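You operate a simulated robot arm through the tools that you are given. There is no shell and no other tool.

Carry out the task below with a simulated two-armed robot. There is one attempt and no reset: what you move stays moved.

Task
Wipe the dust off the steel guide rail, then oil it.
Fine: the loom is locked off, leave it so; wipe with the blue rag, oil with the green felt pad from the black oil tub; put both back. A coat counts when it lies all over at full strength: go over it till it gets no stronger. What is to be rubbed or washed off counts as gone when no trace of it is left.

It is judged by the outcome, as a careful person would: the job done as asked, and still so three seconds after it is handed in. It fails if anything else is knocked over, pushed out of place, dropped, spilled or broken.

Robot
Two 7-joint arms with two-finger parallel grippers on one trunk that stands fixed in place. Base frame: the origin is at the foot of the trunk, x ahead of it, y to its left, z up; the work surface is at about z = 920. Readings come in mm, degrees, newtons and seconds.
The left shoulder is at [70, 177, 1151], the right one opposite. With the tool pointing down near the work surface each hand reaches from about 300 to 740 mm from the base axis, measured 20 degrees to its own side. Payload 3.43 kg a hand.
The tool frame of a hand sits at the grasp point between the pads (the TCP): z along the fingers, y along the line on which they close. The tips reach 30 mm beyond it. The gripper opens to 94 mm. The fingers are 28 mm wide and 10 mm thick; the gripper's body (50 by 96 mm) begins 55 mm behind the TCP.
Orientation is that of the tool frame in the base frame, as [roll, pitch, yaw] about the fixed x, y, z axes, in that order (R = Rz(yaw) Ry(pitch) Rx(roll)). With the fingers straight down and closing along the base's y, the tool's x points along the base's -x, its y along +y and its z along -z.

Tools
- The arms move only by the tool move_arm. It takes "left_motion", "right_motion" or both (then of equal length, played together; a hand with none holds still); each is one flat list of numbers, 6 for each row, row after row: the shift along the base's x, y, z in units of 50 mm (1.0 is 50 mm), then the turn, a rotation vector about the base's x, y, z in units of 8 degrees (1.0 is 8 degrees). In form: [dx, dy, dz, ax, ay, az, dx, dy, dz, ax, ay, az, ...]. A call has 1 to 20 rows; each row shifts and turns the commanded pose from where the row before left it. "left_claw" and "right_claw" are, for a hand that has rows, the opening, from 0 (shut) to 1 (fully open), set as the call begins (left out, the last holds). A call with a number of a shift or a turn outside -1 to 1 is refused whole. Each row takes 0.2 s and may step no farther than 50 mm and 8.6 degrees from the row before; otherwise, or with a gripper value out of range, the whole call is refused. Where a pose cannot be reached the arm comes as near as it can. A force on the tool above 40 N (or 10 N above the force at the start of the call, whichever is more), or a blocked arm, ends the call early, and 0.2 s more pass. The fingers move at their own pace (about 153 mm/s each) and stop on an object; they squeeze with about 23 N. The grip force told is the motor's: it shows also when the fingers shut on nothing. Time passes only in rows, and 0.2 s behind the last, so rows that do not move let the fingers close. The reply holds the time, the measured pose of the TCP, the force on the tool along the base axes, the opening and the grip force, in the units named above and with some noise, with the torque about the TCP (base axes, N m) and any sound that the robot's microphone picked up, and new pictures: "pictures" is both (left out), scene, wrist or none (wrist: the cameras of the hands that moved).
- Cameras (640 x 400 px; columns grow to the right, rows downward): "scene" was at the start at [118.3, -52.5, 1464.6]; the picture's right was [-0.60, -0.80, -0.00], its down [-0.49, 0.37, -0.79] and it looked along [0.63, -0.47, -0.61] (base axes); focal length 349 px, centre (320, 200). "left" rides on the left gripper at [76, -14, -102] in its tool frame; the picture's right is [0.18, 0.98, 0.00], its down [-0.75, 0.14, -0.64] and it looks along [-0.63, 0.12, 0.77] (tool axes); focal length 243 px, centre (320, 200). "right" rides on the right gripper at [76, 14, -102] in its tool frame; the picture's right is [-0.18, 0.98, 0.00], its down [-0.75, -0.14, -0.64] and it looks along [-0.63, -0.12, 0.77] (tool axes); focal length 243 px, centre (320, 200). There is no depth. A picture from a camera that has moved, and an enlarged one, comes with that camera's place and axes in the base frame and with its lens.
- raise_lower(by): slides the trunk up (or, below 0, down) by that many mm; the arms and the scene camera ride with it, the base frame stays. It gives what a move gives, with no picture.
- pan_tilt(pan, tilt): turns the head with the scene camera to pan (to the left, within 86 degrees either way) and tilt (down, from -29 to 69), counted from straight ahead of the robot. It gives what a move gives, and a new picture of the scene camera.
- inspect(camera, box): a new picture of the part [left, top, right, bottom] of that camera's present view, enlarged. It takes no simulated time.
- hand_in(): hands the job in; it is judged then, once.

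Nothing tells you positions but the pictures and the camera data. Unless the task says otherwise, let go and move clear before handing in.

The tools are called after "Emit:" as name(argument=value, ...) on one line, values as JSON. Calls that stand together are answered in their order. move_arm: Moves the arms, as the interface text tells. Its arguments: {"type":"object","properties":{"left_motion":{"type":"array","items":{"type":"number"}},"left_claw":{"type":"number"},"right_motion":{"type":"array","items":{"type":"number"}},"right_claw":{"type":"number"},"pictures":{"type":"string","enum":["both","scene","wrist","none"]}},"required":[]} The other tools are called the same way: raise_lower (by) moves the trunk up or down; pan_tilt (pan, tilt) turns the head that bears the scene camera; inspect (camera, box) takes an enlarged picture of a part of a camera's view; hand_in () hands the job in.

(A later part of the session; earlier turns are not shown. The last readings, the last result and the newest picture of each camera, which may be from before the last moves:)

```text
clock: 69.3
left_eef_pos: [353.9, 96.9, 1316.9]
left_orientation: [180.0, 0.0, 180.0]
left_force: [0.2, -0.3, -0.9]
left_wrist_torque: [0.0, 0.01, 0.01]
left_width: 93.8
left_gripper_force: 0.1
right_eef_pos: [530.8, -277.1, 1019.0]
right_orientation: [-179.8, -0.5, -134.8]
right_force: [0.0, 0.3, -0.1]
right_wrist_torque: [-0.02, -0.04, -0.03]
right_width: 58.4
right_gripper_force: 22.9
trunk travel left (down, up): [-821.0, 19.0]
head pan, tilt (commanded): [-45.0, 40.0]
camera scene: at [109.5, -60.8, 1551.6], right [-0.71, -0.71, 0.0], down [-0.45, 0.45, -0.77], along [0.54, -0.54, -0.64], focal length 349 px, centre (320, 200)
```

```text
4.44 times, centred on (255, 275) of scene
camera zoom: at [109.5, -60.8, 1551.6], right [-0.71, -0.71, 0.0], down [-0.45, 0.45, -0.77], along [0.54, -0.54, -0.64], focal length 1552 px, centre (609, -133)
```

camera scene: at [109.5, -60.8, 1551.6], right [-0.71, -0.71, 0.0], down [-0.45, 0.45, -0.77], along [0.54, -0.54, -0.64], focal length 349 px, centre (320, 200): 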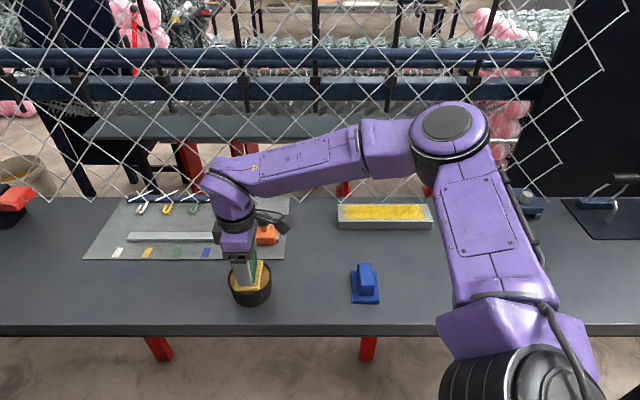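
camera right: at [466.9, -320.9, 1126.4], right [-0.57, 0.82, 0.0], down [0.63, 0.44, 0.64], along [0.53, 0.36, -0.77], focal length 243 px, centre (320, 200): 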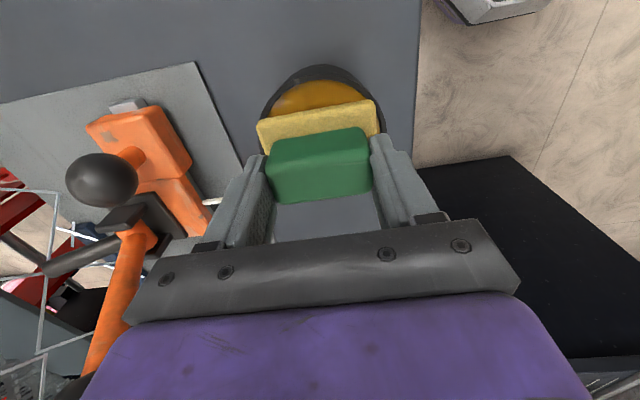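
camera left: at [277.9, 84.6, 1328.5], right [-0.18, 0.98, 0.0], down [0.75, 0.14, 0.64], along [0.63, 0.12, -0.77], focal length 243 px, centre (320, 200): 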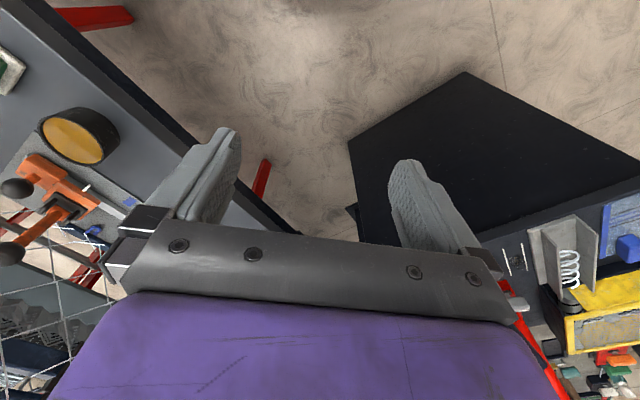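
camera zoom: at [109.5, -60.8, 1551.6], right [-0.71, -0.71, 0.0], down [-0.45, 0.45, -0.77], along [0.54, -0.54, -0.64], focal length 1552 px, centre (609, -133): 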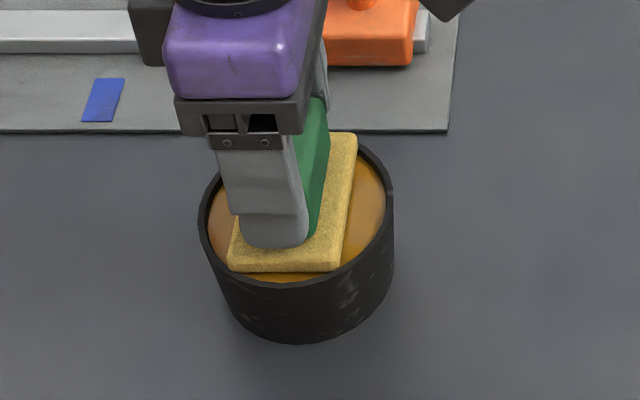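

It hasn't touched the oil yet. A little lower.

Emit:
move_arm(right_motion=[0, 0, -0.03, 0, 0, 0, 0, 0, 0, 0, 0, 0], pictures="scene")

Emit:
inspect(camera="scene", box=[200, 230, 310, 320])

```text
clock: 69.9
left_eef_pos: [352.6, 97.1, 1316.9]
left_orientation: [-179.9, 0.0, 179.9]
left_force: [-1.0, 0.8, -0.4]
left_wrist_torque: [0.01, -0.01, 0.04]
left_width: 94.1
left_gripper_force: 0.1
right_eef_pos: [531.8, -276.4, 1018.8]
right_orientation: [-179.7, -0.4, -134.9]
right_force: [0.8, -1.6, 7.5]
right_wrist_torque: [-0.09, -0.27, -0.03]
right_width: 58.2
right_gripper_force: 22.8
trunk travel left (down, up): [-821.0, 19.0]
head pan, tilt (commanded): [-45.0, 40.0]
camera scene: at [108.2, -60.6, 1551.8], right [-0.71, -0.71, 0.0], down [-0.45, 0.45, -0.77], along [0.54, -0.54, -0.64], focal length 349 px, centre (320, 200)
```

scene: 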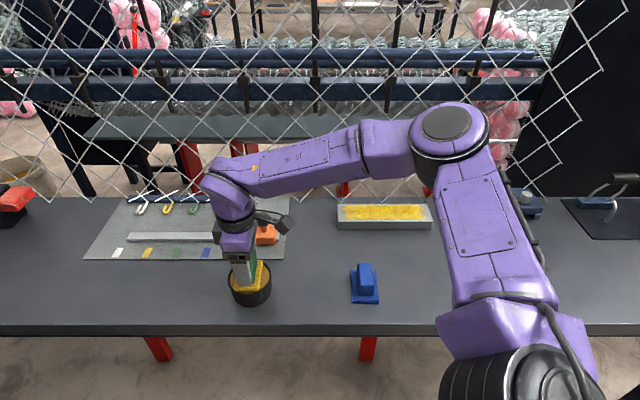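

```text
4.44 times, centred on (255, 275) of scene
camera zoom: at [108.2, -60.6, 1551.8], right [-0.71, -0.71, 0.0], down [-0.45, 0.45, -0.77], along [0.54, -0.54, -0.64], focal length 1552 px, centre (609, -133)
```

zoom: 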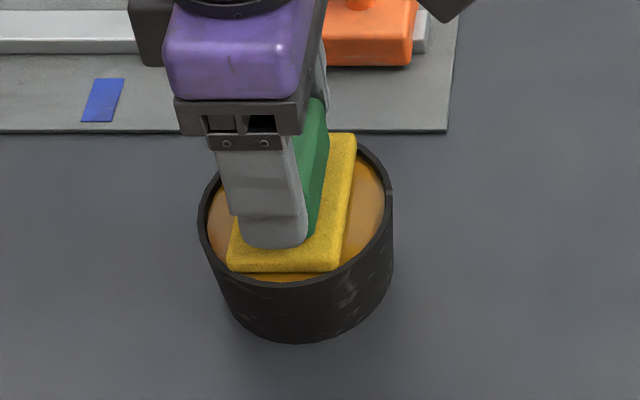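

Loaded again (bright yellow). Lift, pause to drain, and carry back to the left end of the rail.

Emit:
move_arm(right_motion=[0, 0, 0, 0, 0, 0, 0, 0, 0.1, 0, 0, 0, 0, 0, 0.2, 0, 0, 0, 0, 0, 0.2, 0, 0, 0, 0, 0, 0, 0, 0, 0, 0, 0, 0, 0, 0, 0, 0, 0, 0, 0, 0, 0, 0, 0, 0.6, 0, 0, 0, -0.53, -0.53, 0, 0, 0, 0, -0.53, -0.53, 0, 0, 0, 0, -0.53, -0.53, 0, 0, 0, 0, -0.53, -0.53, 0, 0, 0, 0, 0.47, -0.752, 0, 0, 0, 0, 0.47, -0.752, 0, 0, 0, 0, 0.47, -0.752, 0, 0, 0, 0, 0.47, -0.752, 0, 0, 0, 0, 0.47, -0.752, 0, 0, 0, 0, 0, 0, -0.6, 0, 0, 0, 0, 0, -0.6, 0, 0, 0], pictures="both")

Emit:
inspect(camera="scene", box=[320, 170, 460, 250])

```text
clock: 73.9
left_eef_pos: [355.7, 97.3, 1316.4]
left_orientation: [-179.9, 0.1, -180.0]
left_force: [0.4, -0.4, -0.4]
left_wrist_torque: [0.0, 0.0, 0.0]
left_width: 94.0
left_gripper_force: 0.0
right_eef_pos: [543.1, -571.5, 1012.6]
right_orientation: [-179.9, -0.5, -134.9]
right_force: [0.0, -0.2, -0.5]
right_wrist_torque: [0.0, 0.05, -0.03]
right_width: 58.3
right_gripper_force: 22.9
trunk travel left (down, up): [-821.0, 19.0]
head pan, tilt (commanded): [-45.0, 40.0]
camera scene: at [110.1, -61.9, 1551.5], right [-0.71, -0.71, 0.0], down [-0.45, 0.46, -0.77], along [0.54, -0.54, -0.64], focal length 349 px, centre (320, 200)
camera right: at [480.6, -614.5, 1115.4], right [-0.57, 0.82, 0.0], down [0.63, 0.44, 0.64], along [0.53, 0.36, -0.77], focal length 243 px, centre (320, 200)
```

scene: 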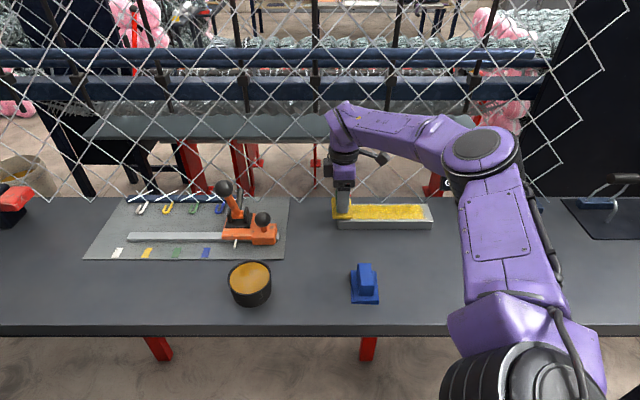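
right: 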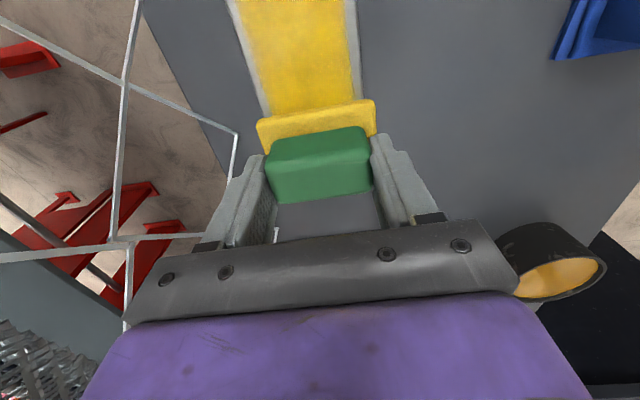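

```text
4.57 times, centred on (390, 210) of scene
camera zoom: at [110.1, -61.9, 1551.5], right [-0.71, -0.71, 0.0], down [-0.45, 0.46, -0.77], along [0.54, -0.54, -0.64], focal length 1596 px, centre (0, 154)
```

zoom: 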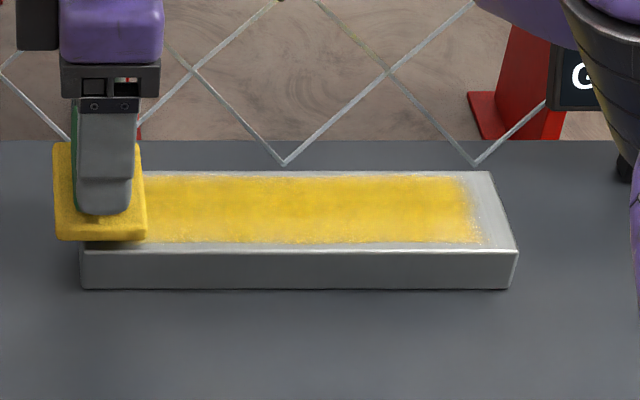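

Lowering into contact at the left end.

Emit:
move_arm(right_motion=[-0.1, -0.1, -0.16, 0, 0, 0, 0, 0, -0.03, 0, 0, 0], pictures="none")

Emit:
move_arm(right_motion=[0, 0, -0.02, 0, 0, 0], pictures="none")

Emit:
move_arm(right_motion=[0, 0, -0.02, 0, 0, 0], pictures="none")

```text
clock: 74.5
left_eef_pos: [355.1, 95.3, 1317.1]
left_orientation: [180.0, 0.0, 180.0]
left_force: [0.3, 0.3, 0.2]
left_wrist_torque: [0.0, 0.0, -0.04]
left_width: 94.0
left_gripper_force: 0.1
right_eef_pos: [536.5, -576.5, 1003.6]
right_orientation: [-179.8, -0.5, -134.9]
right_force: [-0.8, -0.4, -1.2]
right_wrist_torque: [0.0, -0.03, -0.06]
right_width: 58.6
right_gripper_force: 23.4
trunk travel left (down, up): [-821.0, 19.0]
head pan, tilt (commanded): [-45.0, 40.0]
```

```text
clock: 74.9
left_eef_pos: [354.6, 96.1, 1318.3]
left_orientation: [-179.9, 0.1, 179.9]
left_force: [0.3, 0.2, 0.4]
left_wrist_torque: [-0.01, 0.01, -0.01]
left_width: 93.8
left_gripper_force: 0.1
right_eef_pos: [538.0, -577.2, 1002.3]
right_orientation: [-179.9, -0.5, -134.9]
right_force: [-1.0, 0.5, -0.8]
right_wrist_torque: [0.02, -0.02, 0.0]
right_width: 58.2
right_gripper_force: 23.1
trunk travel left (down, up): [-821.0, 19.0]
head pan, tilt (commanded): [-45.0, 40.0]
```

```text
clock: 75.3
left_eef_pos: [354.2, 97.9, 1318.5]
left_orientation: [179.9, 0.0, 180.0]
left_force: [0.4, 0.9, -0.2]
left_wrist_torque: [0.0, -0.01, 0.0]
left_width: 93.8
left_gripper_force: 0.0
right_eef_pos: [537.6, -576.4, 1002.6]
right_orientation: [-179.8, -0.5, -134.9]
right_force: [-0.4, -0.4, 2.8]
right_wrist_torque: [-0.1, -0.14, -0.01]
right_width: 58.3
right_gripper_force: 22.8
trunk travel left (down, up): [-821.0, 19.0]
head pan, tilt (commanded): [-45.0, 40.0]
```

Contact. A touch more pressure, then a full stroke right and back.

Emit:
move_arm(right_motion=[0, 0, -0.02, 0, 0, 0, 0.1, 0.1, 0, 0, 0, 0, -0.36, -0.36, 0, 0, 0, 0, -0.36, -0.36, 0, 0, 0, 0, -0.36, -0.36, 0, 0, 0, 0, -0.36, -0.36, 0, 0, 0, 0, -0.36, -0.36, 0, 0, 0, 0, -0.36, -0.36, 0, 0, 0, 0, -0.36, -0.36, 0, 0, 0, 0, -0.36, -0.36, 0, 0, 0, 0, -0.3, -0.3, 0, 0, 0, 0], pictures="scene")

Emit:
inspect(camera="scene", box=[320, 170, 460, 250])

Emit:
move_arm(right_motion=[0.36, 0.36, 0, 0, 0, 0, 0.36, 0.36, 0, 0, 0, 0, 0.36, 0.36, 0, 0, 0, 0, 0.36, 0.36, 0, 0, 0, 0, 0.36, 0.36, 0, 0, 0, 0, 0.36, 0.36, 0, 0, 0, 0, 0.36, 0.36, 0, 0, 0, 0, 0.36, 0.36, 0, 0, 0, 0, 0.3, 0.3, 0, 0, 0, 0], pictures="scene")

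Emit:
inspect(camera="scene", box=[320, 170, 460, 250])

```text
clock: 77.7
left_eef_pos: [353.7, 100.2, 1317.3]
left_orientation: [-179.9, 0.0, 180.0]
left_force: [0.4, -0.1, 0.7]
left_wrist_torque: [-0.03, -0.03, 0.0]
left_width: 94.1
left_gripper_force: 0.1
right_eef_pos: [384.1, -725.9, 1002.5]
right_orientation: [-179.9, -0.6, -134.8]
right_force: [4.5, 5.9, 9.5]
right_wrist_torque: [0.35, -0.51, 0.12]
right_width: 58.4
right_gripper_force: 22.8
trunk travel left (down, up): [-821.0, 19.0]
head pan, tilt (commanded): [-45.0, 40.0]
camera scene: at [109.1, -57.7, 1551.7], right [-0.71, -0.71, 0.0], down [-0.45, 0.45, -0.77], along [0.54, -0.54, -0.64], focal length 349 px, centre (320, 200)
```

scene: 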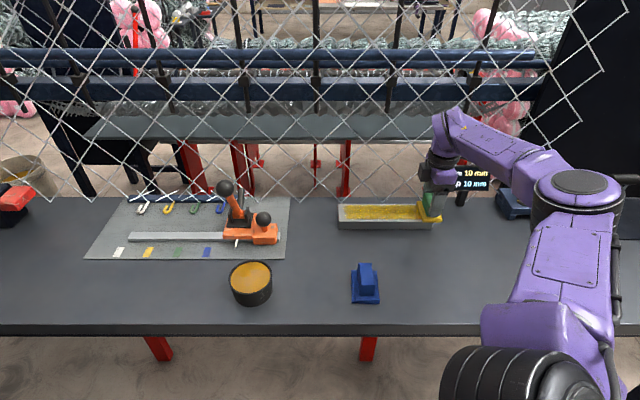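

```text
4.57 times, centred on (390, 210) of scene
camera zoom: at [109.1, -57.7, 1551.7], right [-0.71, -0.71, 0.0], down [-0.45, 0.45, -0.77], along [0.54, -0.54, -0.64], focal length 1596 px, centre (0, 154)
```

zoom: 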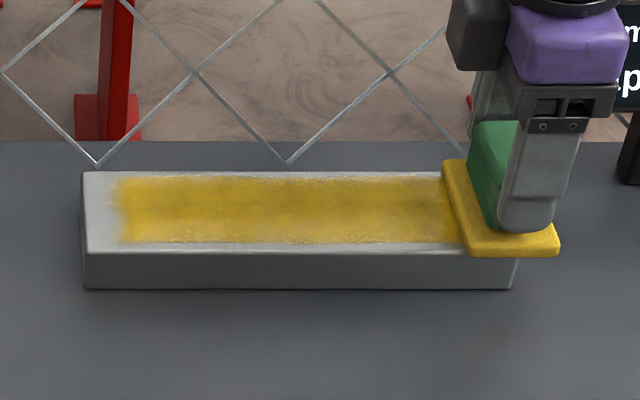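

```text
clock: 79.7
left_eef_pos: [351.8, 97.9, 1317.8]
left_orientation: [-179.9, 0.0, -180.0]
left_force: [0.2, 0.4, 0.0]
left_wrist_torque: [-0.02, -0.01, 0.04]
left_width: 93.9
left_gripper_force: 0.0
right_eef_pos: [540.1, -569.2, 1002.1]
right_orientation: [-179.7, -0.4, -134.9]
right_force: [-5.5, -6.4, 12.4]
right_wrist_torque: [-0.27, 0.07, -0.06]
right_width: 58.3
right_gripper_force: 23.1
trunk travel left (down, up): [-821.0, 19.0]
head pan, tilt (commanded): [-45.0, 40.0]
camera scene: at [106.1, -59.2, 1551.8], right [-0.71, -0.71, 0.0], down [-0.45, 0.45, -0.77], along [0.54, -0.54, -0.64], focal length 349 px, centre (320, 200)
```

scene: 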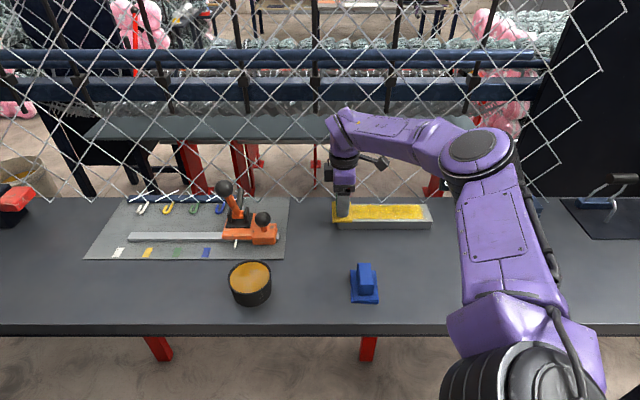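

```text
4.57 times, centred on (390, 210) of scene
camera zoom: at [106.1, -59.2, 1551.8], right [-0.71, -0.71, 0.0], down [-0.45, 0.45, -0.77], along [0.54, -0.54, -0.64], focal length 1596 px, centre (0, 154)
```

zoom: 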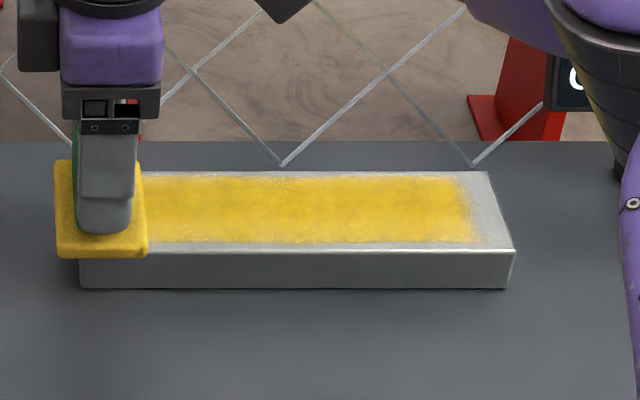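

The pad is staying yellow, so the coat is taking little more. I'll make further passes slightly shifted to each side, to bring every part to full strength.

Emit:
move_arm(right_motion=[0.12, -0.12, 0, 0, 0, 0, -0.36, -0.36, 0, 0, 0, 0, -0.36, -0.36, 0, 0, 0, 0, -0.36, -0.36, 0, 0, 0, 0, -0.36, -0.36, 0, 0, 0, 0, -0.36, -0.36, 0, 0, 0, 0, -0.36, -0.36, 0, 0, 0, 0, -0.36, -0.36, 0, 0, 0, 0, -0.36, -0.36, 0, 0, 0, 0, -0.3, -0.3, 0, 0, 0, 0, 0.36, 0.36, 0, 0, 0, 0, 0.36, 0.36, 0, 0, 0, 0, 0.36, 0.36, 0, 0, 0, 0, 0.36, 0.36, 0, 0, 0, 0, 0.36, 0.36, 0, 0, 0, 0, 0.36, 0.36, 0, 0, 0, 0, 0.36, 0.36, 0, 0, 0, 0, 0.36, 0.36, 0, 0, 0, 0, 0.3, 0.3, 0, 0, 0, 0], pictures="scene")

Emit:
inspect(camera="scene", box=[320, 170, 460, 250])

```text
clock: 83.7
left_eef_pos: [352.5, 98.5, 1317.8]
left_orientation: [-179.8, 0.1, -180.0]
left_force: [-0.8, 0.2, -0.4]
left_wrist_torque: [-0.03, -0.01, 0.02]
left_width: 94.1
left_gripper_force: 0.1
right_eef_pos: [547.8, -576.4, 1001.9]
right_orientation: [-179.6, -0.5, -134.9]
right_force: [-2.5, -4.6, 8.4]
right_wrist_torque: [-0.25, -0.02, -0.04]
right_width: 58.3
right_gripper_force: 23.3
trunk travel left (down, up): [-821.0, 19.0]
head pan, tilt (commanded): [-45.0, 40.0]
camera scene: at [107.5, -59.5, 1551.8], right [-0.71, -0.71, 0.0], down [-0.45, 0.45, -0.77], along [0.54, -0.54, -0.64], focal length 349 px, centre (320, 200)
```

scene: 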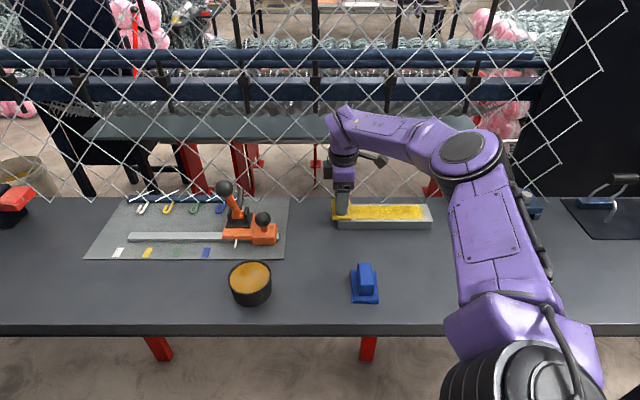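

```text
4.57 times, centred on (390, 210) of scene
camera zoom: at [107.5, -59.5, 1551.8], right [-0.71, -0.71, 0.0], down [-0.45, 0.45, -0.77], along [0.54, -0.54, -0.64], focal length 1596 px, centre (0, 154)
```

zoom: 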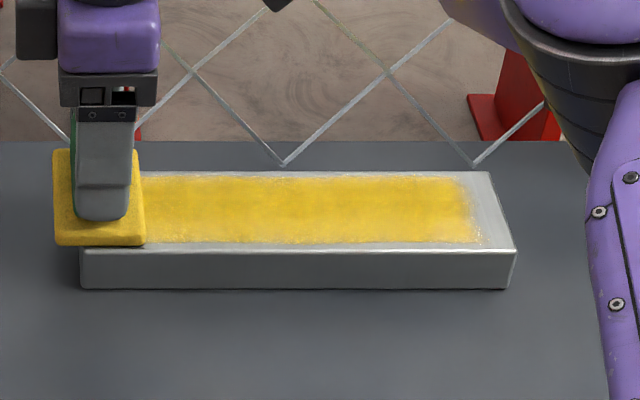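

Looks uniform. One more round trip shifted towards the near edge, then I'll lift off and compare closely.

Emit:
move_arm(right_motion=[-0.18, 0.18, 0, 0, 0, 0, -0.36, -0.36, 0, 0, 0, 0, -0.36, -0.36, 0, 0, 0, 0, -0.36, -0.36, 0, 0, 0, 0, -0.36, -0.36, 0, 0, 0, 0, -0.36, -0.36, 0, 0, 0, 0, -0.36, -0.36, 0, 0, 0, 0, -0.36, -0.36, 0, 0, 0, 0, -0.36, -0.36, 0, 0, 0, 0, -0.36, -0.36, 0, 0, 0, 0, 0.3, 0.3, 0, 0, 0, 0, 0.36, 0.36, 0, 0, 0, 0, 0.36, 0.36, 0, 0, 0, 0, 0.36, 0.36, 0, 0, 0, 0, 0.36, 0.36, 0, 0, 0, 0, 0.36, 0.36, 0, 0, 0, 0, 0.36, 0.36, 0, 0, 0, 0, 0.36, 0.36, 0, 0, 0, 0, 0.36, 0.36, 0, 0, 0, 0], pictures="none")

Emit:
move_arm(right_motion=[0, 0, 0.4, 0, 0, 0, 0, 0, 0.8, 0, 0, 0, -0.4, 0.4, 0.2, 0, 0, 0, -0.5, 0.5, 0, 0, 0, 0, -0.6, 0.6, 0, 0, 0, 0], pictures="both")

Emit:
inspect(camera="scene", box=[320, 170, 460, 250])

Emit:
inspect(camera="scene", box=[330, 198, 385, 234])

Emit:
inspect(camera="scene", box=[385, 198, 440, 234])

```text
clock: 87.7
left_eef_pos: [353.8, 98.3, 1317.0]
left_orientation: [-180.0, 0.1, -180.0]
left_force: [-0.1, 0.5, 0.2]
left_wrist_torque: [-0.04, 0.02, 0.03]
left_width: 93.9
left_gripper_force: 0.0
right_eef_pos: [535.3, -569.6, 1001.8]
right_orientation: [-179.8, -0.3, -134.9]
right_force: [-3.3, -3.8, 6.9]
right_wrist_torque: [-0.33, -0.08, -0.16]
right_width: 58.4
right_gripper_force: 23.4
trunk travel left (down, up): [-821.0, 19.0]
head pan, tilt (commanded): [-45.0, 40.0]
```

```text
clock: 88.9
left_eef_pos: [352.6, 97.6, 1316.9]
left_orientation: [-180.0, 0.1, -179.9]
left_force: [0.0, -0.1, -0.6]
left_wrist_torque: [0.02, 0.0, -0.01]
left_width: 93.9
left_gripper_force: 0.0
right_eef_pos: [461.0, -494.3, 1070.2]
right_orientation: [-179.8, -0.4, -134.9]
right_force: [0.1, -0.2, -0.9]
right_wrist_torque: [0.02, -0.04, 0.02]
right_width: 58.5
right_gripper_force: 23.2
trunk travel left (down, up): [-821.0, 19.0]
head pan, tilt (commanded): [-45.0, 40.0]
camera scene: at [107.5, -60.3, 1551.8], right [-0.71, -0.71, 0.0], down [-0.45, 0.45, -0.77], along [0.54, -0.54, -0.64], focal length 349 px, centre (320, 200)
camera right: at [397.5, -538.2, 1172.8], right [-0.57, 0.82, -0.01], down [0.63, 0.44, 0.64], along [0.53, 0.36, -0.77], focal length 243 px, centre (320, 200)
```

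scene: 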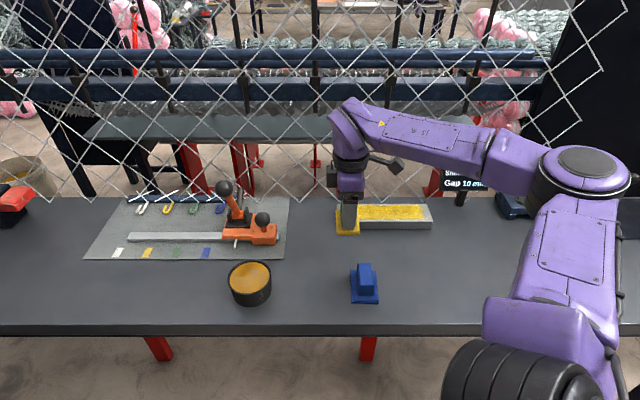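
right: 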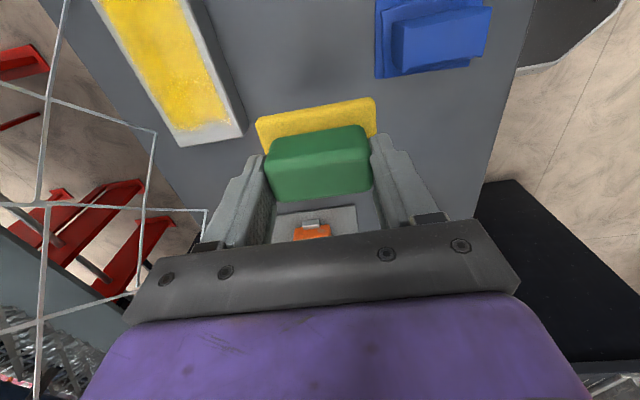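

```text
4.57 times, centred on (390, 210) of scene
camera zoom: at [107.5, -60.3, 1551.8], right [-0.71, -0.71, 0.0], down [-0.45, 0.45, -0.77], along [0.54, -0.54, -0.64], focal length 1596 px, centre (0, 154)
```

zoom: 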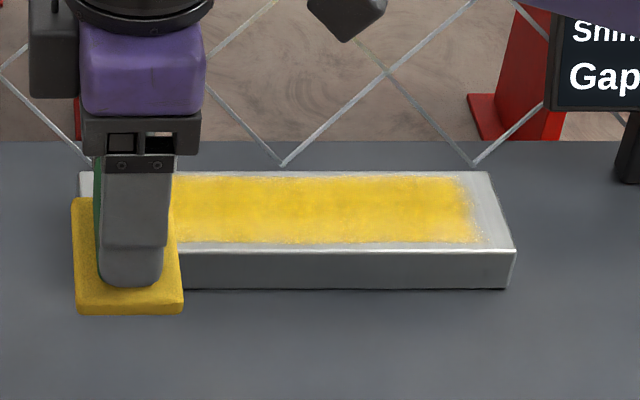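

```text
11.11 times, centred on (358, 216) of scene
camera zoom: at [107.5, -60.3, 1551.8], right [-0.71, -0.71, 0.0], down [-0.45, 0.45, -0.77], along [0.54, -0.54, -0.64], focal length 3880 px, centre (-97, 22)
```

zoom: 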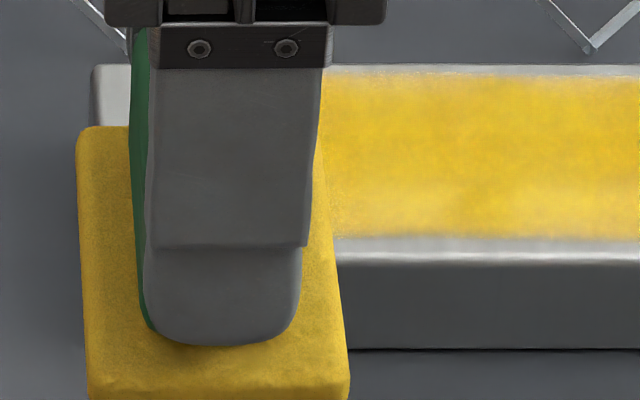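

```text
11.11 times, centred on (412, 216) of scene
camera zoom: at [107.5, -60.3, 1551.8], right [-0.71, -0.71, 0.0], down [-0.45, 0.45, -0.77], along [0.54, -0.54, -0.64], focal length 3880 px, centre (-708, 22)
```

zoom: 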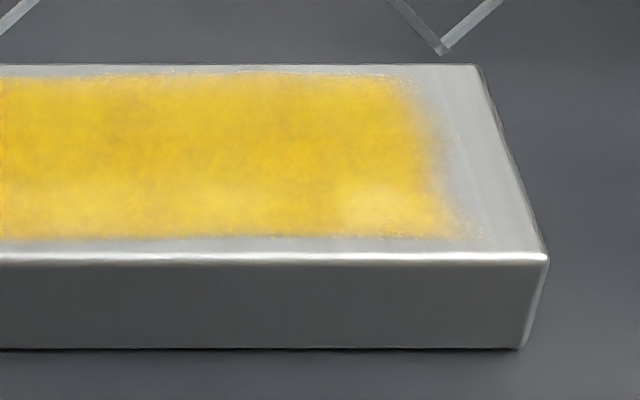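

The coat reaches the same boundaries everywhere, with the same soft fade at all edges. I'll move over the pad's home spot to see the whole rail unobstructed before deciding.

Emit:
move_arm(right_motion=[-0.12, 0.79, 0, 0, 0, 0, -0.12, 0.79, 0, 0, 0, 0, -0.11, 0.79, 0, 0, 0, 0], pictures="both")

Emit:
inspect(camera="scene", box=[330, 190, 440, 240])

Emit:
inspect(camera="scene", box=[330, 198, 385, 234])

Emit:
inspect(camera="scene", box=[260, 220, 370, 310])

```text
clock: 89.7
left_eef_pos: [355.0, 97.7, 1316.4]
left_orientation: [180.0, 0.0, -179.9]
left_force: [0.2, -0.4, -0.1]
left_wrist_torque: [-0.01, 0.01, 0.0]
left_width: 94.3
left_gripper_force: 0.1
right_eef_pos: [445.0, -375.3, 1068.7]
right_orientation: [-179.8, -0.4, -134.9]
right_force: [0.2, 0.2, -0.9]
right_wrist_torque: [0.0, 0.01, 0.01]
right_width: 58.4
right_gripper_force: 23.1
trunk travel left (down, up): [-821.0, 19.0]
head pan, tilt (commanded): [-45.0, 40.0]
camera scene: at [110.0, -60.0, 1551.5], right [-0.71, -0.71, 0.0], down [-0.45, 0.45, -0.77], along [0.54, -0.54, -0.64], focal length 349 px, centre (320, 200)
camera right: at [381.7, -418.0, 1173.3], right [-0.57, 0.82, 0.0], down [0.64, 0.44, 0.64], along [0.53, 0.36, -0.77], focal length 243 px, centre (320, 200)
```

scene: 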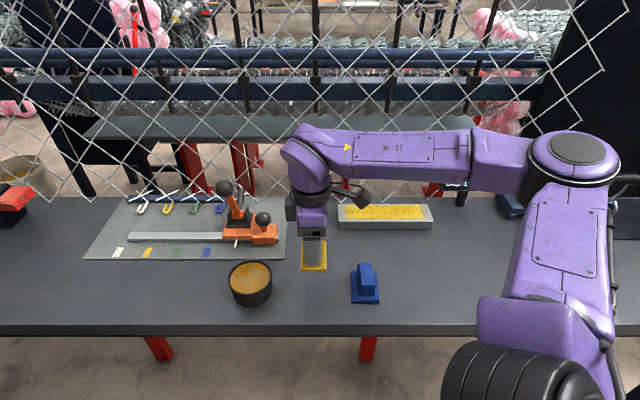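
right: 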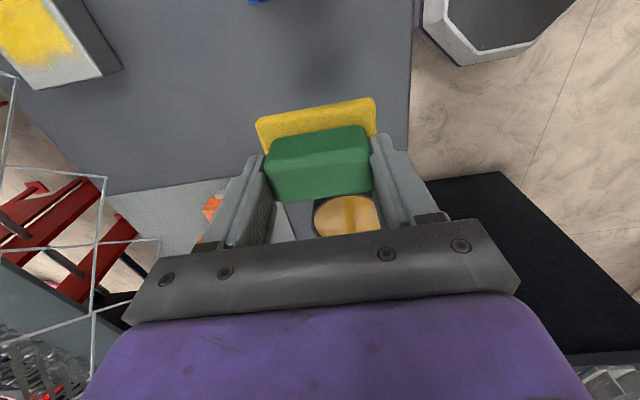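

```text
5.82 times, centred on (385, 215) of scene
camera zoom: at [110.0, -60.0, 1551.5], right [-0.71, -0.71, 0.0], down [-0.45, 0.45, -0.77], along [0.54, -0.54, -0.64], focal length 2032 px, centre (-58, 113)
```

zoom: 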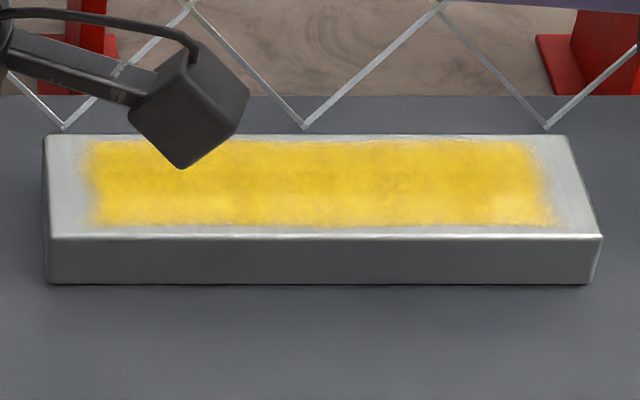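

```text
11.11 times, centred on (358, 216) of scene
camera zoom: at [110.0, -60.0, 1551.5], right [-0.71, -0.71, 0.0], down [-0.45, 0.45, -0.77], along [0.54, -0.54, -0.64], focal length 3880 px, centre (-97, 22)
```

zoom: 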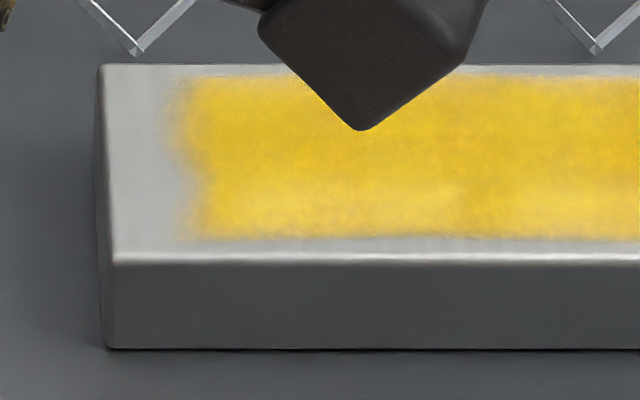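

```text
4.44 times, centred on (315, 265) of scene
camera zoom: at [110.0, -60.0, 1551.5], right [-0.71, -0.71, 0.0], down [-0.45, 0.45, -0.77], along [0.54, -0.54, -0.64], focal length 1552 px, centre (342, -89)
```

zoom: 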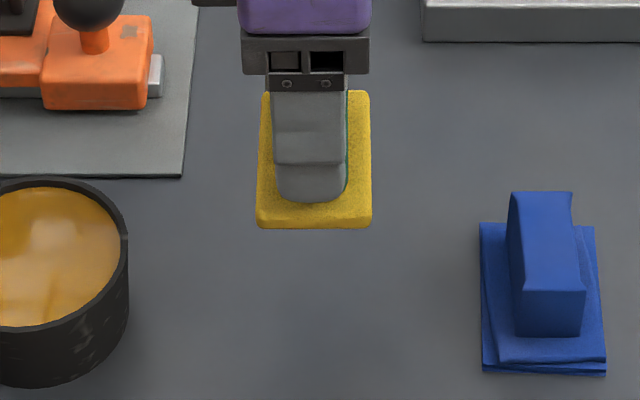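

Both ends look the same, and the pad stayed bright yellow through the last six passes, so the coat is no longer taking oil. Now I'll put the pad back, correcting about 2–3 mm of offset from its original spot and lowering gently.

Emit:
move_arm(right_motion=[-0.014, 0.07, -0.6, 0, 0, 0, 0, 0, -0.6, 0, 0, 0, 0, 0, -0.4, 0, 0, 0, 0, 0, -0.2, 0, 0, 0], pictures="none")

Emit:
inspect(camera="scene", box=[280, 240, 420, 320])

```text
clock: 90.7
left_eef_pos: [354.0, 96.1, 1316.5]
left_orientation: [-180.0, 0.0, -179.8]
left_force: [0.0, -0.2, -0.2]
left_wrist_torque: [0.03, 0.02, 0.01]
left_width: 93.8
left_gripper_force: 0.1
right_eef_pos: [443.8, -373.6, 980.9]
right_orientation: [-179.9, -0.5, -135.0]
right_force: [0.3, -0.9, -1.3]
right_wrist_torque: [0.0, 0.01, -0.02]
right_width: 58.1
right_gripper_force: 22.9
trunk travel left (down, up): [-821.0, 19.0]
head pan, tilt (commanded): [-45.0, 40.0]
```

```text
4.57 times, centred on (350, 280) of scene
camera zoom: at [109.6, -61.1, 1551.5], right [-0.71, -0.71, 0.0], down [-0.45, 0.45, -0.77], along [0.54, -0.54, -0.64], focal length 1596 px, centre (183, -166)
```

zoom: 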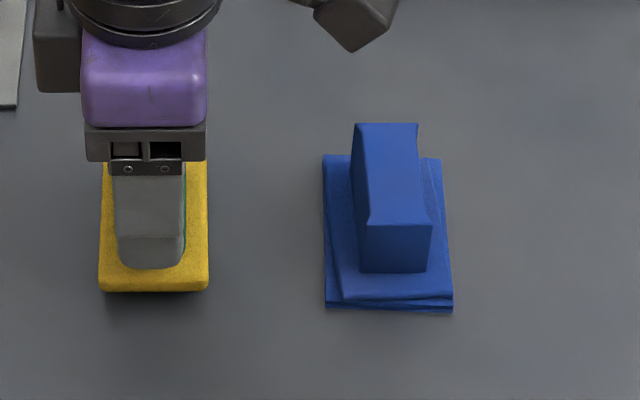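

The pad is within about 1 mm of its original position. I'll nudge it and lower gently to contact.

Emit:
move_arm(right_motion=[0.014, 0.014, -0.1, 0, 0, 0, 0, 0, -0.04, 0, 0, 0], pictures="none")

Emit:
move_arm(right_motion=[0, 0, -0.02, 0, 0, 0], pictures="none")

Emit:
move_arm(right_motion=[0, 0, -0.02, 0, 0, 0], pictures="none")

```text
clock: 91.3
left_eef_pos: [354.4, 97.6, 1316.0]
left_orientation: [180.0, 0.0, 180.0]
left_force: [-0.6, -0.6, -0.4]
left_wrist_torque: [-0.02, 0.04, 0.01]
left_width: 94.1
left_gripper_force: 0.1
right_eef_pos: [443.6, -372.2, 972.2]
right_orientation: [-179.8, -0.5, -135.0]
right_force: [-0.1, 0.1, -1.0]
right_wrist_torque: [0.0, 0.0, -0.02]
right_width: 58.5
right_gripper_force: 22.6
trunk travel left (down, up): [-821.0, 19.0]
head pan, tilt (commanded): [-45.0, 40.0]
```

```text
clock: 91.7
left_eef_pos: [354.0, 97.0, 1317.0]
left_orientation: [-180.0, 0.0, -179.9]
left_force: [0.0, 0.2, 1.2]
left_wrist_torque: [-0.04, 0.02, -0.03]
left_width: 93.8
left_gripper_force: 0.1
right_eef_pos: [442.9, -373.3, 972.3]
right_orientation: [-179.8, -0.5, -134.9]
right_force: [0.3, 0.3, -1.7]
right_wrist_torque: [0.01, -0.02, 0.0]
right_width: 58.2
right_gripper_force: 23.2
trunk travel left (down, up): [-821.0, 19.0]
head pan, tilt (commanded): [-45.0, 40.0]
```

```text
clock: 92.1
left_eef_pos: [353.7, 97.4, 1317.5]
left_orientation: [179.9, 0.1, -180.0]
left_force: [0.4, -0.5, -0.7]
left_wrist_torque: [0.02, 0.02, 0.01]
left_width: 93.9
left_gripper_force: 0.1
right_eef_pos: [445.4, -372.0, 972.8]
right_orientation: [-179.9, -0.5, -134.9]
right_force: [-0.1, -0.6, 5.1]
right_wrist_torque: [-0.1, -0.2, -0.06]
right_width: 58.6
right_gripper_force: 23.0
trunk travel left (down, up): [-821.0, 19.0]
head pan, tilt (commanded): [-45.0, 40.0]
```

It's on the table (5 N). Release and lift clear.

Emit:
move_arm(right_motion=[0, 0, 0, 0, 0, 0, 0, 0, 0, 0, 0, 0], right_claw=1.0, pictures="none")

Emit:
move_arm(right_motion=[0, 0, 0.3, 0, 0, 0, 0, 0, 0.6, 0, 0, 0, 0, 0, 0.8, 0, 0, 0, 0, 0, 0.8, 0, 0, 0], pictures="both")

Emit:
inspect(camera="scene", box=[280, 240, 420, 320])

Emit:
inspect(camera="scene", box=[330, 190, 440, 240])

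```text
clock: 92.7
left_eef_pos: [354.3, 97.5, 1316.6]
left_orientation: [180.0, 0.1, -180.0]
left_force: [0.2, 0.7, 0.8]
left_wrist_torque: [0.02, 0.01, 0.0]
left_width: 94.0
left_gripper_force: 0.1
right_eef_pos: [444.2, -372.1, 972.4]
right_orientation: [-179.9, -0.5, -135.0]
right_force: [0.2, 1.2, 0.3]
right_wrist_torque: [0.0, -0.05, 0.03]
right_width: 93.9
right_gripper_force: 0.0
trunk travel left (down, up): [-821.0, 19.0]
head pan, tilt (commanded): [-45.0, 40.0]
```

```text
clock: 93.7
left_eef_pos: [353.5, 98.4, 1316.4]
left_orientation: [-180.0, 0.1, -179.9]
left_force: [-0.3, 0.0, 0.2]
left_wrist_torque: [0.02, 0.03, 0.0]
left_width: 93.9
left_gripper_force: 0.0
right_eef_pos: [442.2, -371.7, 1097.2]
right_orientation: [-179.9, -0.6, -134.8]
right_force: [0.0, 0.1, -0.7]
right_wrist_torque: [-0.01, -0.04, 0.01]
right_width: 94.0
right_gripper_force: 0.0
trunk travel left (down, up): [-821.0, 19.0]
head pan, tilt (commanded): [-45.0, 40.0]
camera scene: at [108.8, -60.4, 1551.6], right [-0.71, -0.71, 0.0], down [-0.45, 0.45, -0.77], along [0.54, -0.54, -0.64], focal length 349 px, centre (320, 200)
camera right: at [380.1, -415.4, 1199.9], right [-0.57, 0.82, 0.0], down [0.64, 0.44, 0.64], along [0.53, 0.36, -0.77], focal length 243 px, centre (320, 200)
```

scene: 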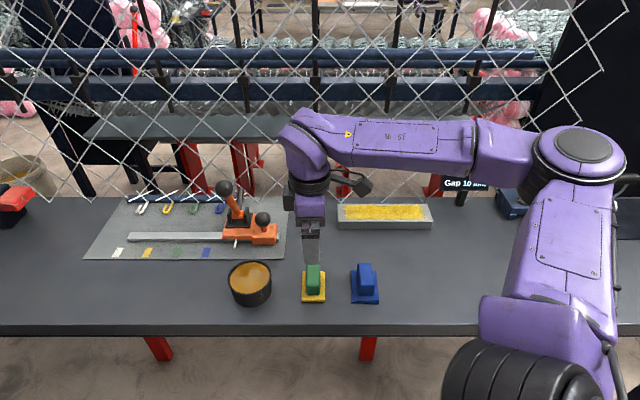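
right: 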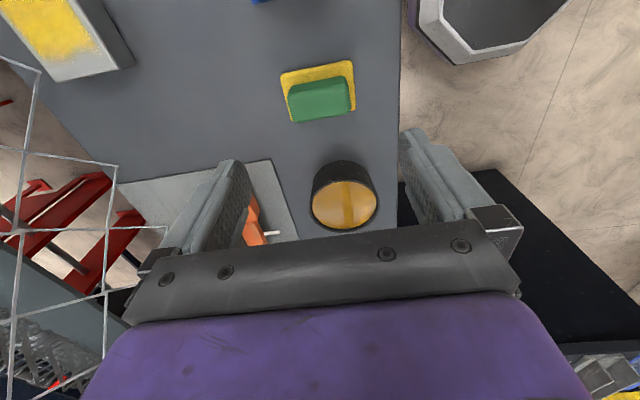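

```text
4.57 times, centred on (350, 280) of scene
camera zoom: at [108.8, -60.4, 1551.6], right [-0.71, -0.71, 0.0], down [-0.45, 0.45, -0.77], along [0.54, -0.54, -0.64], focal length 1596 px, centre (183, -166)
```

zoom: 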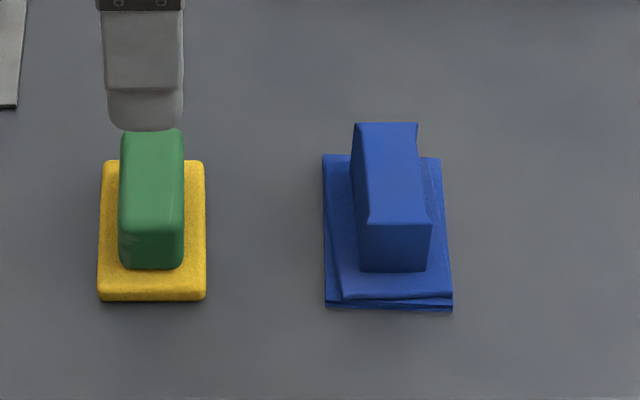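

```text
5.82 times, centred on (385, 215) of scene
camera zoom: at [108.8, -60.4, 1551.6], right [-0.71, -0.71, 0.0], down [-0.45, 0.45, -0.77], along [0.54, -0.54, -0.64], focal length 2032 px, centre (-58, 113)
```

zoom: 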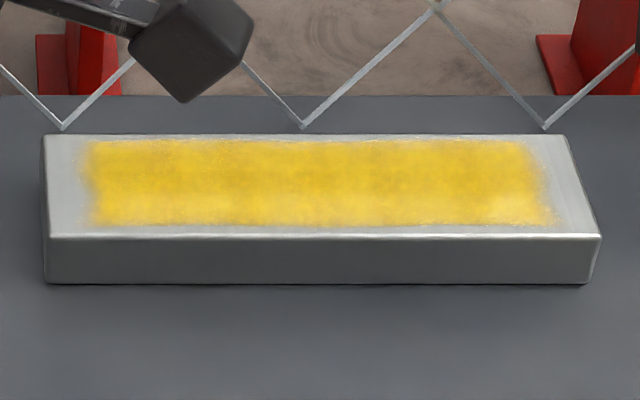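

The pad is back in place and the rag is undisturbed. I'll inspect the coat from close up with the empty hand's camera, moving high over the rail.

Emit:
move_arm(right_motion=[0.12, -0.78, 0, 0, 0, 0, 0.12, -0.78, 0, 0, 0, 0, 0.12, -0.78, 0, 0, 0, 0, 0.14, -0.78, 0, 0, 0, 0, 0.14, -0.78, 0, 0, 0, 0], right_claw=0.3, pictures="wrist")

Emit:
inspect(camera="right", box=[200, 0, 440, 200])

```text
clock: 94.9
left_eef_pos: [354.4, 96.1, 1316.9]
left_orientation: [-179.9, 0.0, -180.0]
left_force: [0.9, -0.6, 0.8]
left_wrist_torque: [-0.01, 0.0, 0.0]
left_width: 94.1
left_gripper_force: 0.1
right_eef_pos: [476.7, -569.8, 1093.8]
right_orientation: [-179.9, -0.5, -134.8]
right_force: [0.0, 0.6, -0.1]
right_wrist_torque: [0.0, 0.0, -0.03]
right_width: 28.2
right_gripper_force: 0.1
trunk travel left (down, up): [-821.0, 19.0]
head pan, tilt (commanded): [-45.0, 40.0]
camera right: at [413.7, -612.5, 1198.0], right [-0.57, 0.82, 0.0], down [0.63, 0.44, 0.64], along [0.53, 0.36, -0.77], focal length 243 px, centre (320, 200)
```

right: 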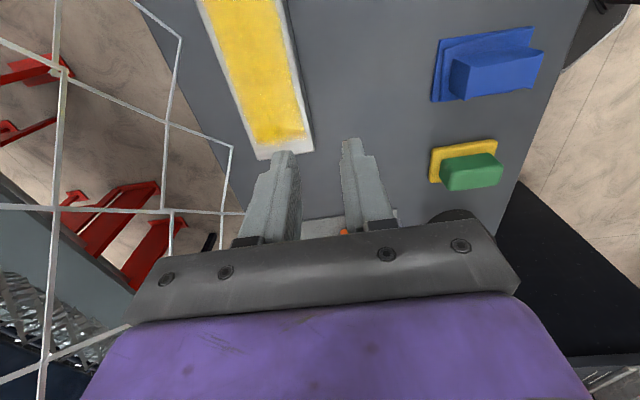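

```text
2.00 times, centred on (320, 100) of right
camera zoom: at [413.7, -612.5, 1198.0], right [-0.57, 0.82, 0.0], down [0.63, 0.44, 0.64], along [0.53, 0.36, -0.77], focal length 485 px, centre (320, 400)
```

zoom: 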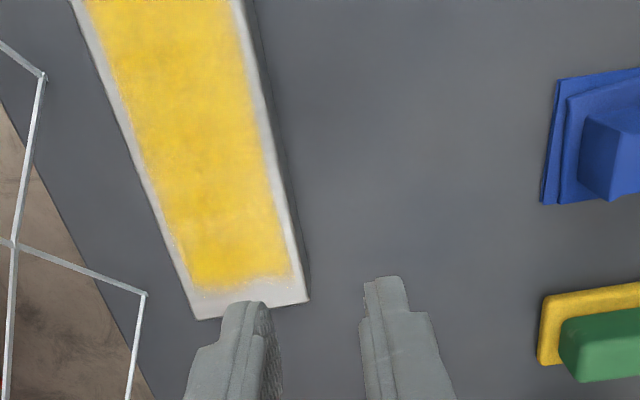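

Emit:
inspect(camera="right", box=[230, 60, 330, 170])

Emit:
move_arm(right_motion=[-0.5, -0.5, 0, 0, 0, 0, -0.5, -0.5, 0, 0, 0, 0, -0.5, -0.5, 0, 0, 0, 0, -0.5, -0.5, 0, 0, 0, 0], pictures="wrist")

Emit:
inspect(camera="right", box=[180, 0, 360, 180])

```text
3.64 times, centred on (280, 115) of right
camera zoom: at [413.7, -612.5, 1198.0], right [-0.57, 0.82, 0.0], down [0.63, 0.44, 0.64], along [0.53, 0.36, -0.77], focal length 882 px, centre (466, 509)
```

zoom: 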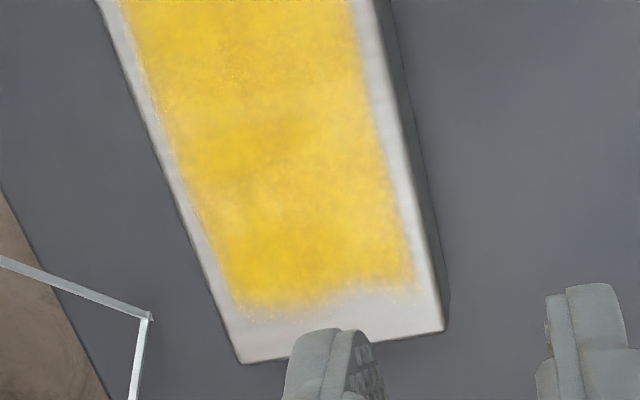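

```text
clock: 95.9
left_eef_pos: [353.3, 95.0, 1317.3]
left_orientation: [180.0, 0.1, 180.0]
left_force: [-1.1, -0.7, -0.6]
left_wrist_torque: [0.04, -0.01, 0.01]
left_width: 94.0
left_gripper_force: 0.1
right_eef_pos: [374.0, -668.7, 1096.5]
right_orientation: [-179.9, -0.4, -135.0]
right_force: [-0.4, -0.3, 0.0]
right_wrist_torque: [-0.04, 0.01, -0.02]
right_width: 28.3
right_gripper_force: 0.0
trunk travel left (down, up): [-821.0, 19.0]
head pan, tilt (commanded): [-45.0, 40.0]
camera right: at [311.3, -712.1, 1198.8], right [-0.57, 0.82, 0.0], down [0.63, 0.44, 0.64], along [0.53, 0.36, -0.77], focal length 243 px, centre (320, 200)
```

right: 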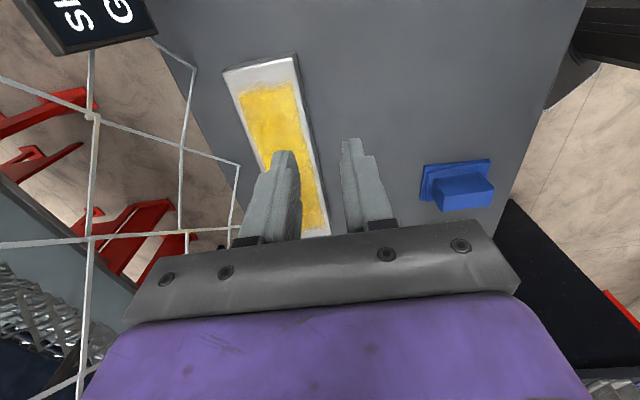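

```text
2.22 times, centred on (270, 90) of right
camera zoom: at [311.3, -712.1, 1198.8], right [-0.57, 0.82, 0.0], down [0.63, 0.44, 0.64], along [0.53, 0.36, -0.77], focal length 539 px, centre (431, 444)
```

zoom: 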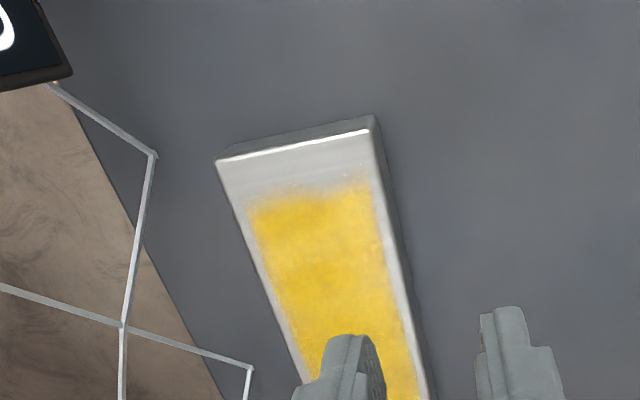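

The coat is even with the same soft border at both ends. I'll move the right hand clear, up and back, and take a final look over the whole table.

Emit:
move_arm(right_motion=[0, 0, 0.8, 0, 0, 0, 0, 0.5, 0.8, 0, 0, 0, 0, 0.8, 0.4, 0, 0, 0, 0, 0.8, 0, 0, 0, -0.5, 0, 0.8, 0, 0, 0, -0.9, 0, 0.5, 0, 0, 0, -0.9, 0, 0.2, 0, 0, 0, -0.9, 0, 0, 0, 0, 0, -0.9, 0, 0, 0, 0, 0, -0.9], pictures="both")

Emit:
inspect(camera="scene", box=[80, 170, 300, 310])

Emit:
inspect(camera="scene", box=[290, 180, 500, 310])

```text
clock: 97.9
left_eef_pos: [355.0, 97.0, 1317.1]
left_orientation: [180.0, 0.0, -179.9]
left_force: [0.4, 0.8, 0.0]
left_wrist_torque: [0.01, 0.0, 0.01]
left_width: 94.1
left_gripper_force: 0.0
right_eef_pos: [374.9, -488.9, 1196.9]
right_orientation: [-179.8, -0.5, -175.0]
right_force: [0.0, 0.0, 0.2]
right_wrist_torque: [0.01, -0.01, 0.0]
right_width: 28.3
right_gripper_force: 0.0
trunk travel left (down, up): [-821.0, 19.0]
head pan, tilt (commanded): [-45.0, 40.0]
camera scene: at [109.4, -61.0, 1551.6], right [-0.71, -0.71, 0.0], down [-0.45, 0.45, -0.77], along [0.54, -0.54, -0.64], focal length 349 px, centre (320, 200)
camera right: at [300.5, -480.1, 1299.6], right [0.1, 1.0, 0.0], down [0.77, -0.07, 0.64], along [0.63, -0.07, -0.77], focal length 243 px, centre (320, 200)
```

scene: 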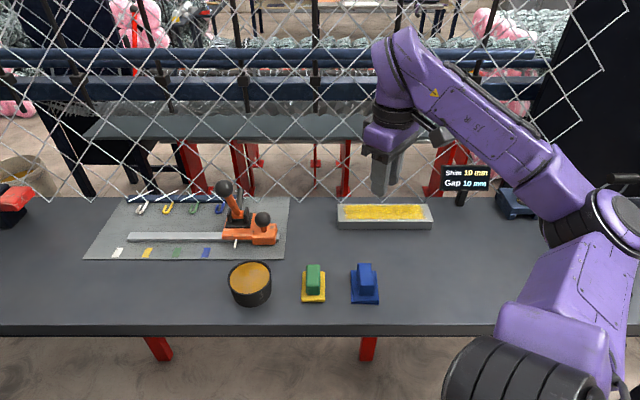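
right: 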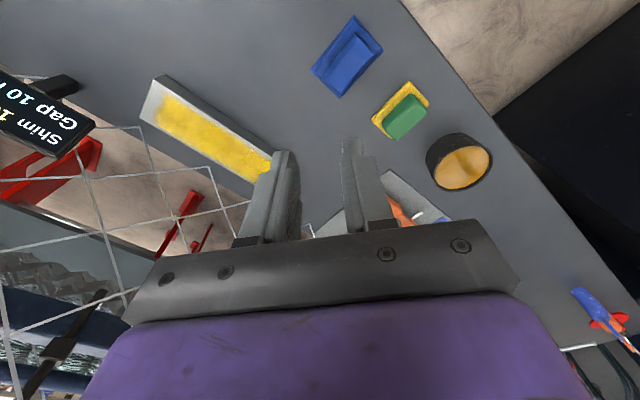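

```text
2.86 times, centred on (190, 240) of scene
camera zoom: at [109.4, -61.0, 1551.6], right [-0.71, -0.71, 0.0], down [-0.45, 0.45, -0.77], along [0.54, -0.54, -0.64], focal length 998 px, centre (691, 86)
```

zoom: 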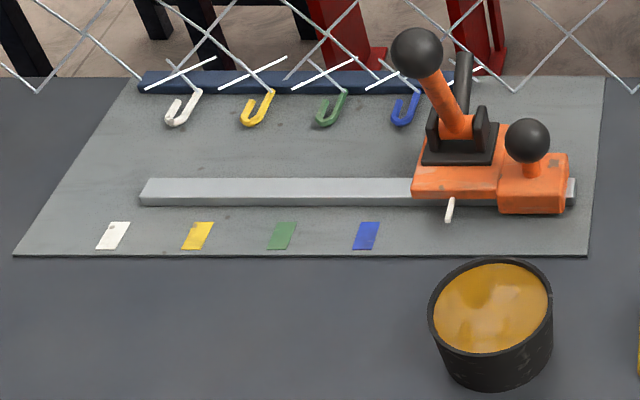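

```text
3.05 times, centred on (395, 245) of scene
camera zoom: at [109.4, -61.0, 1551.6], right [-0.71, -0.71, 0.0], down [-0.45, 0.45, -0.77], along [0.54, -0.54, -0.64], focal length 1064 px, centre (91, 63)
```

zoom: 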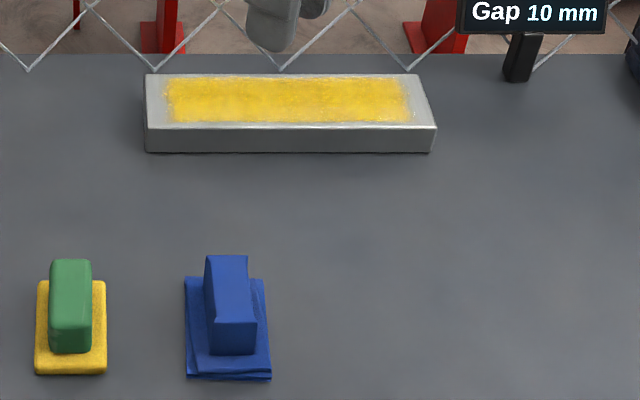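

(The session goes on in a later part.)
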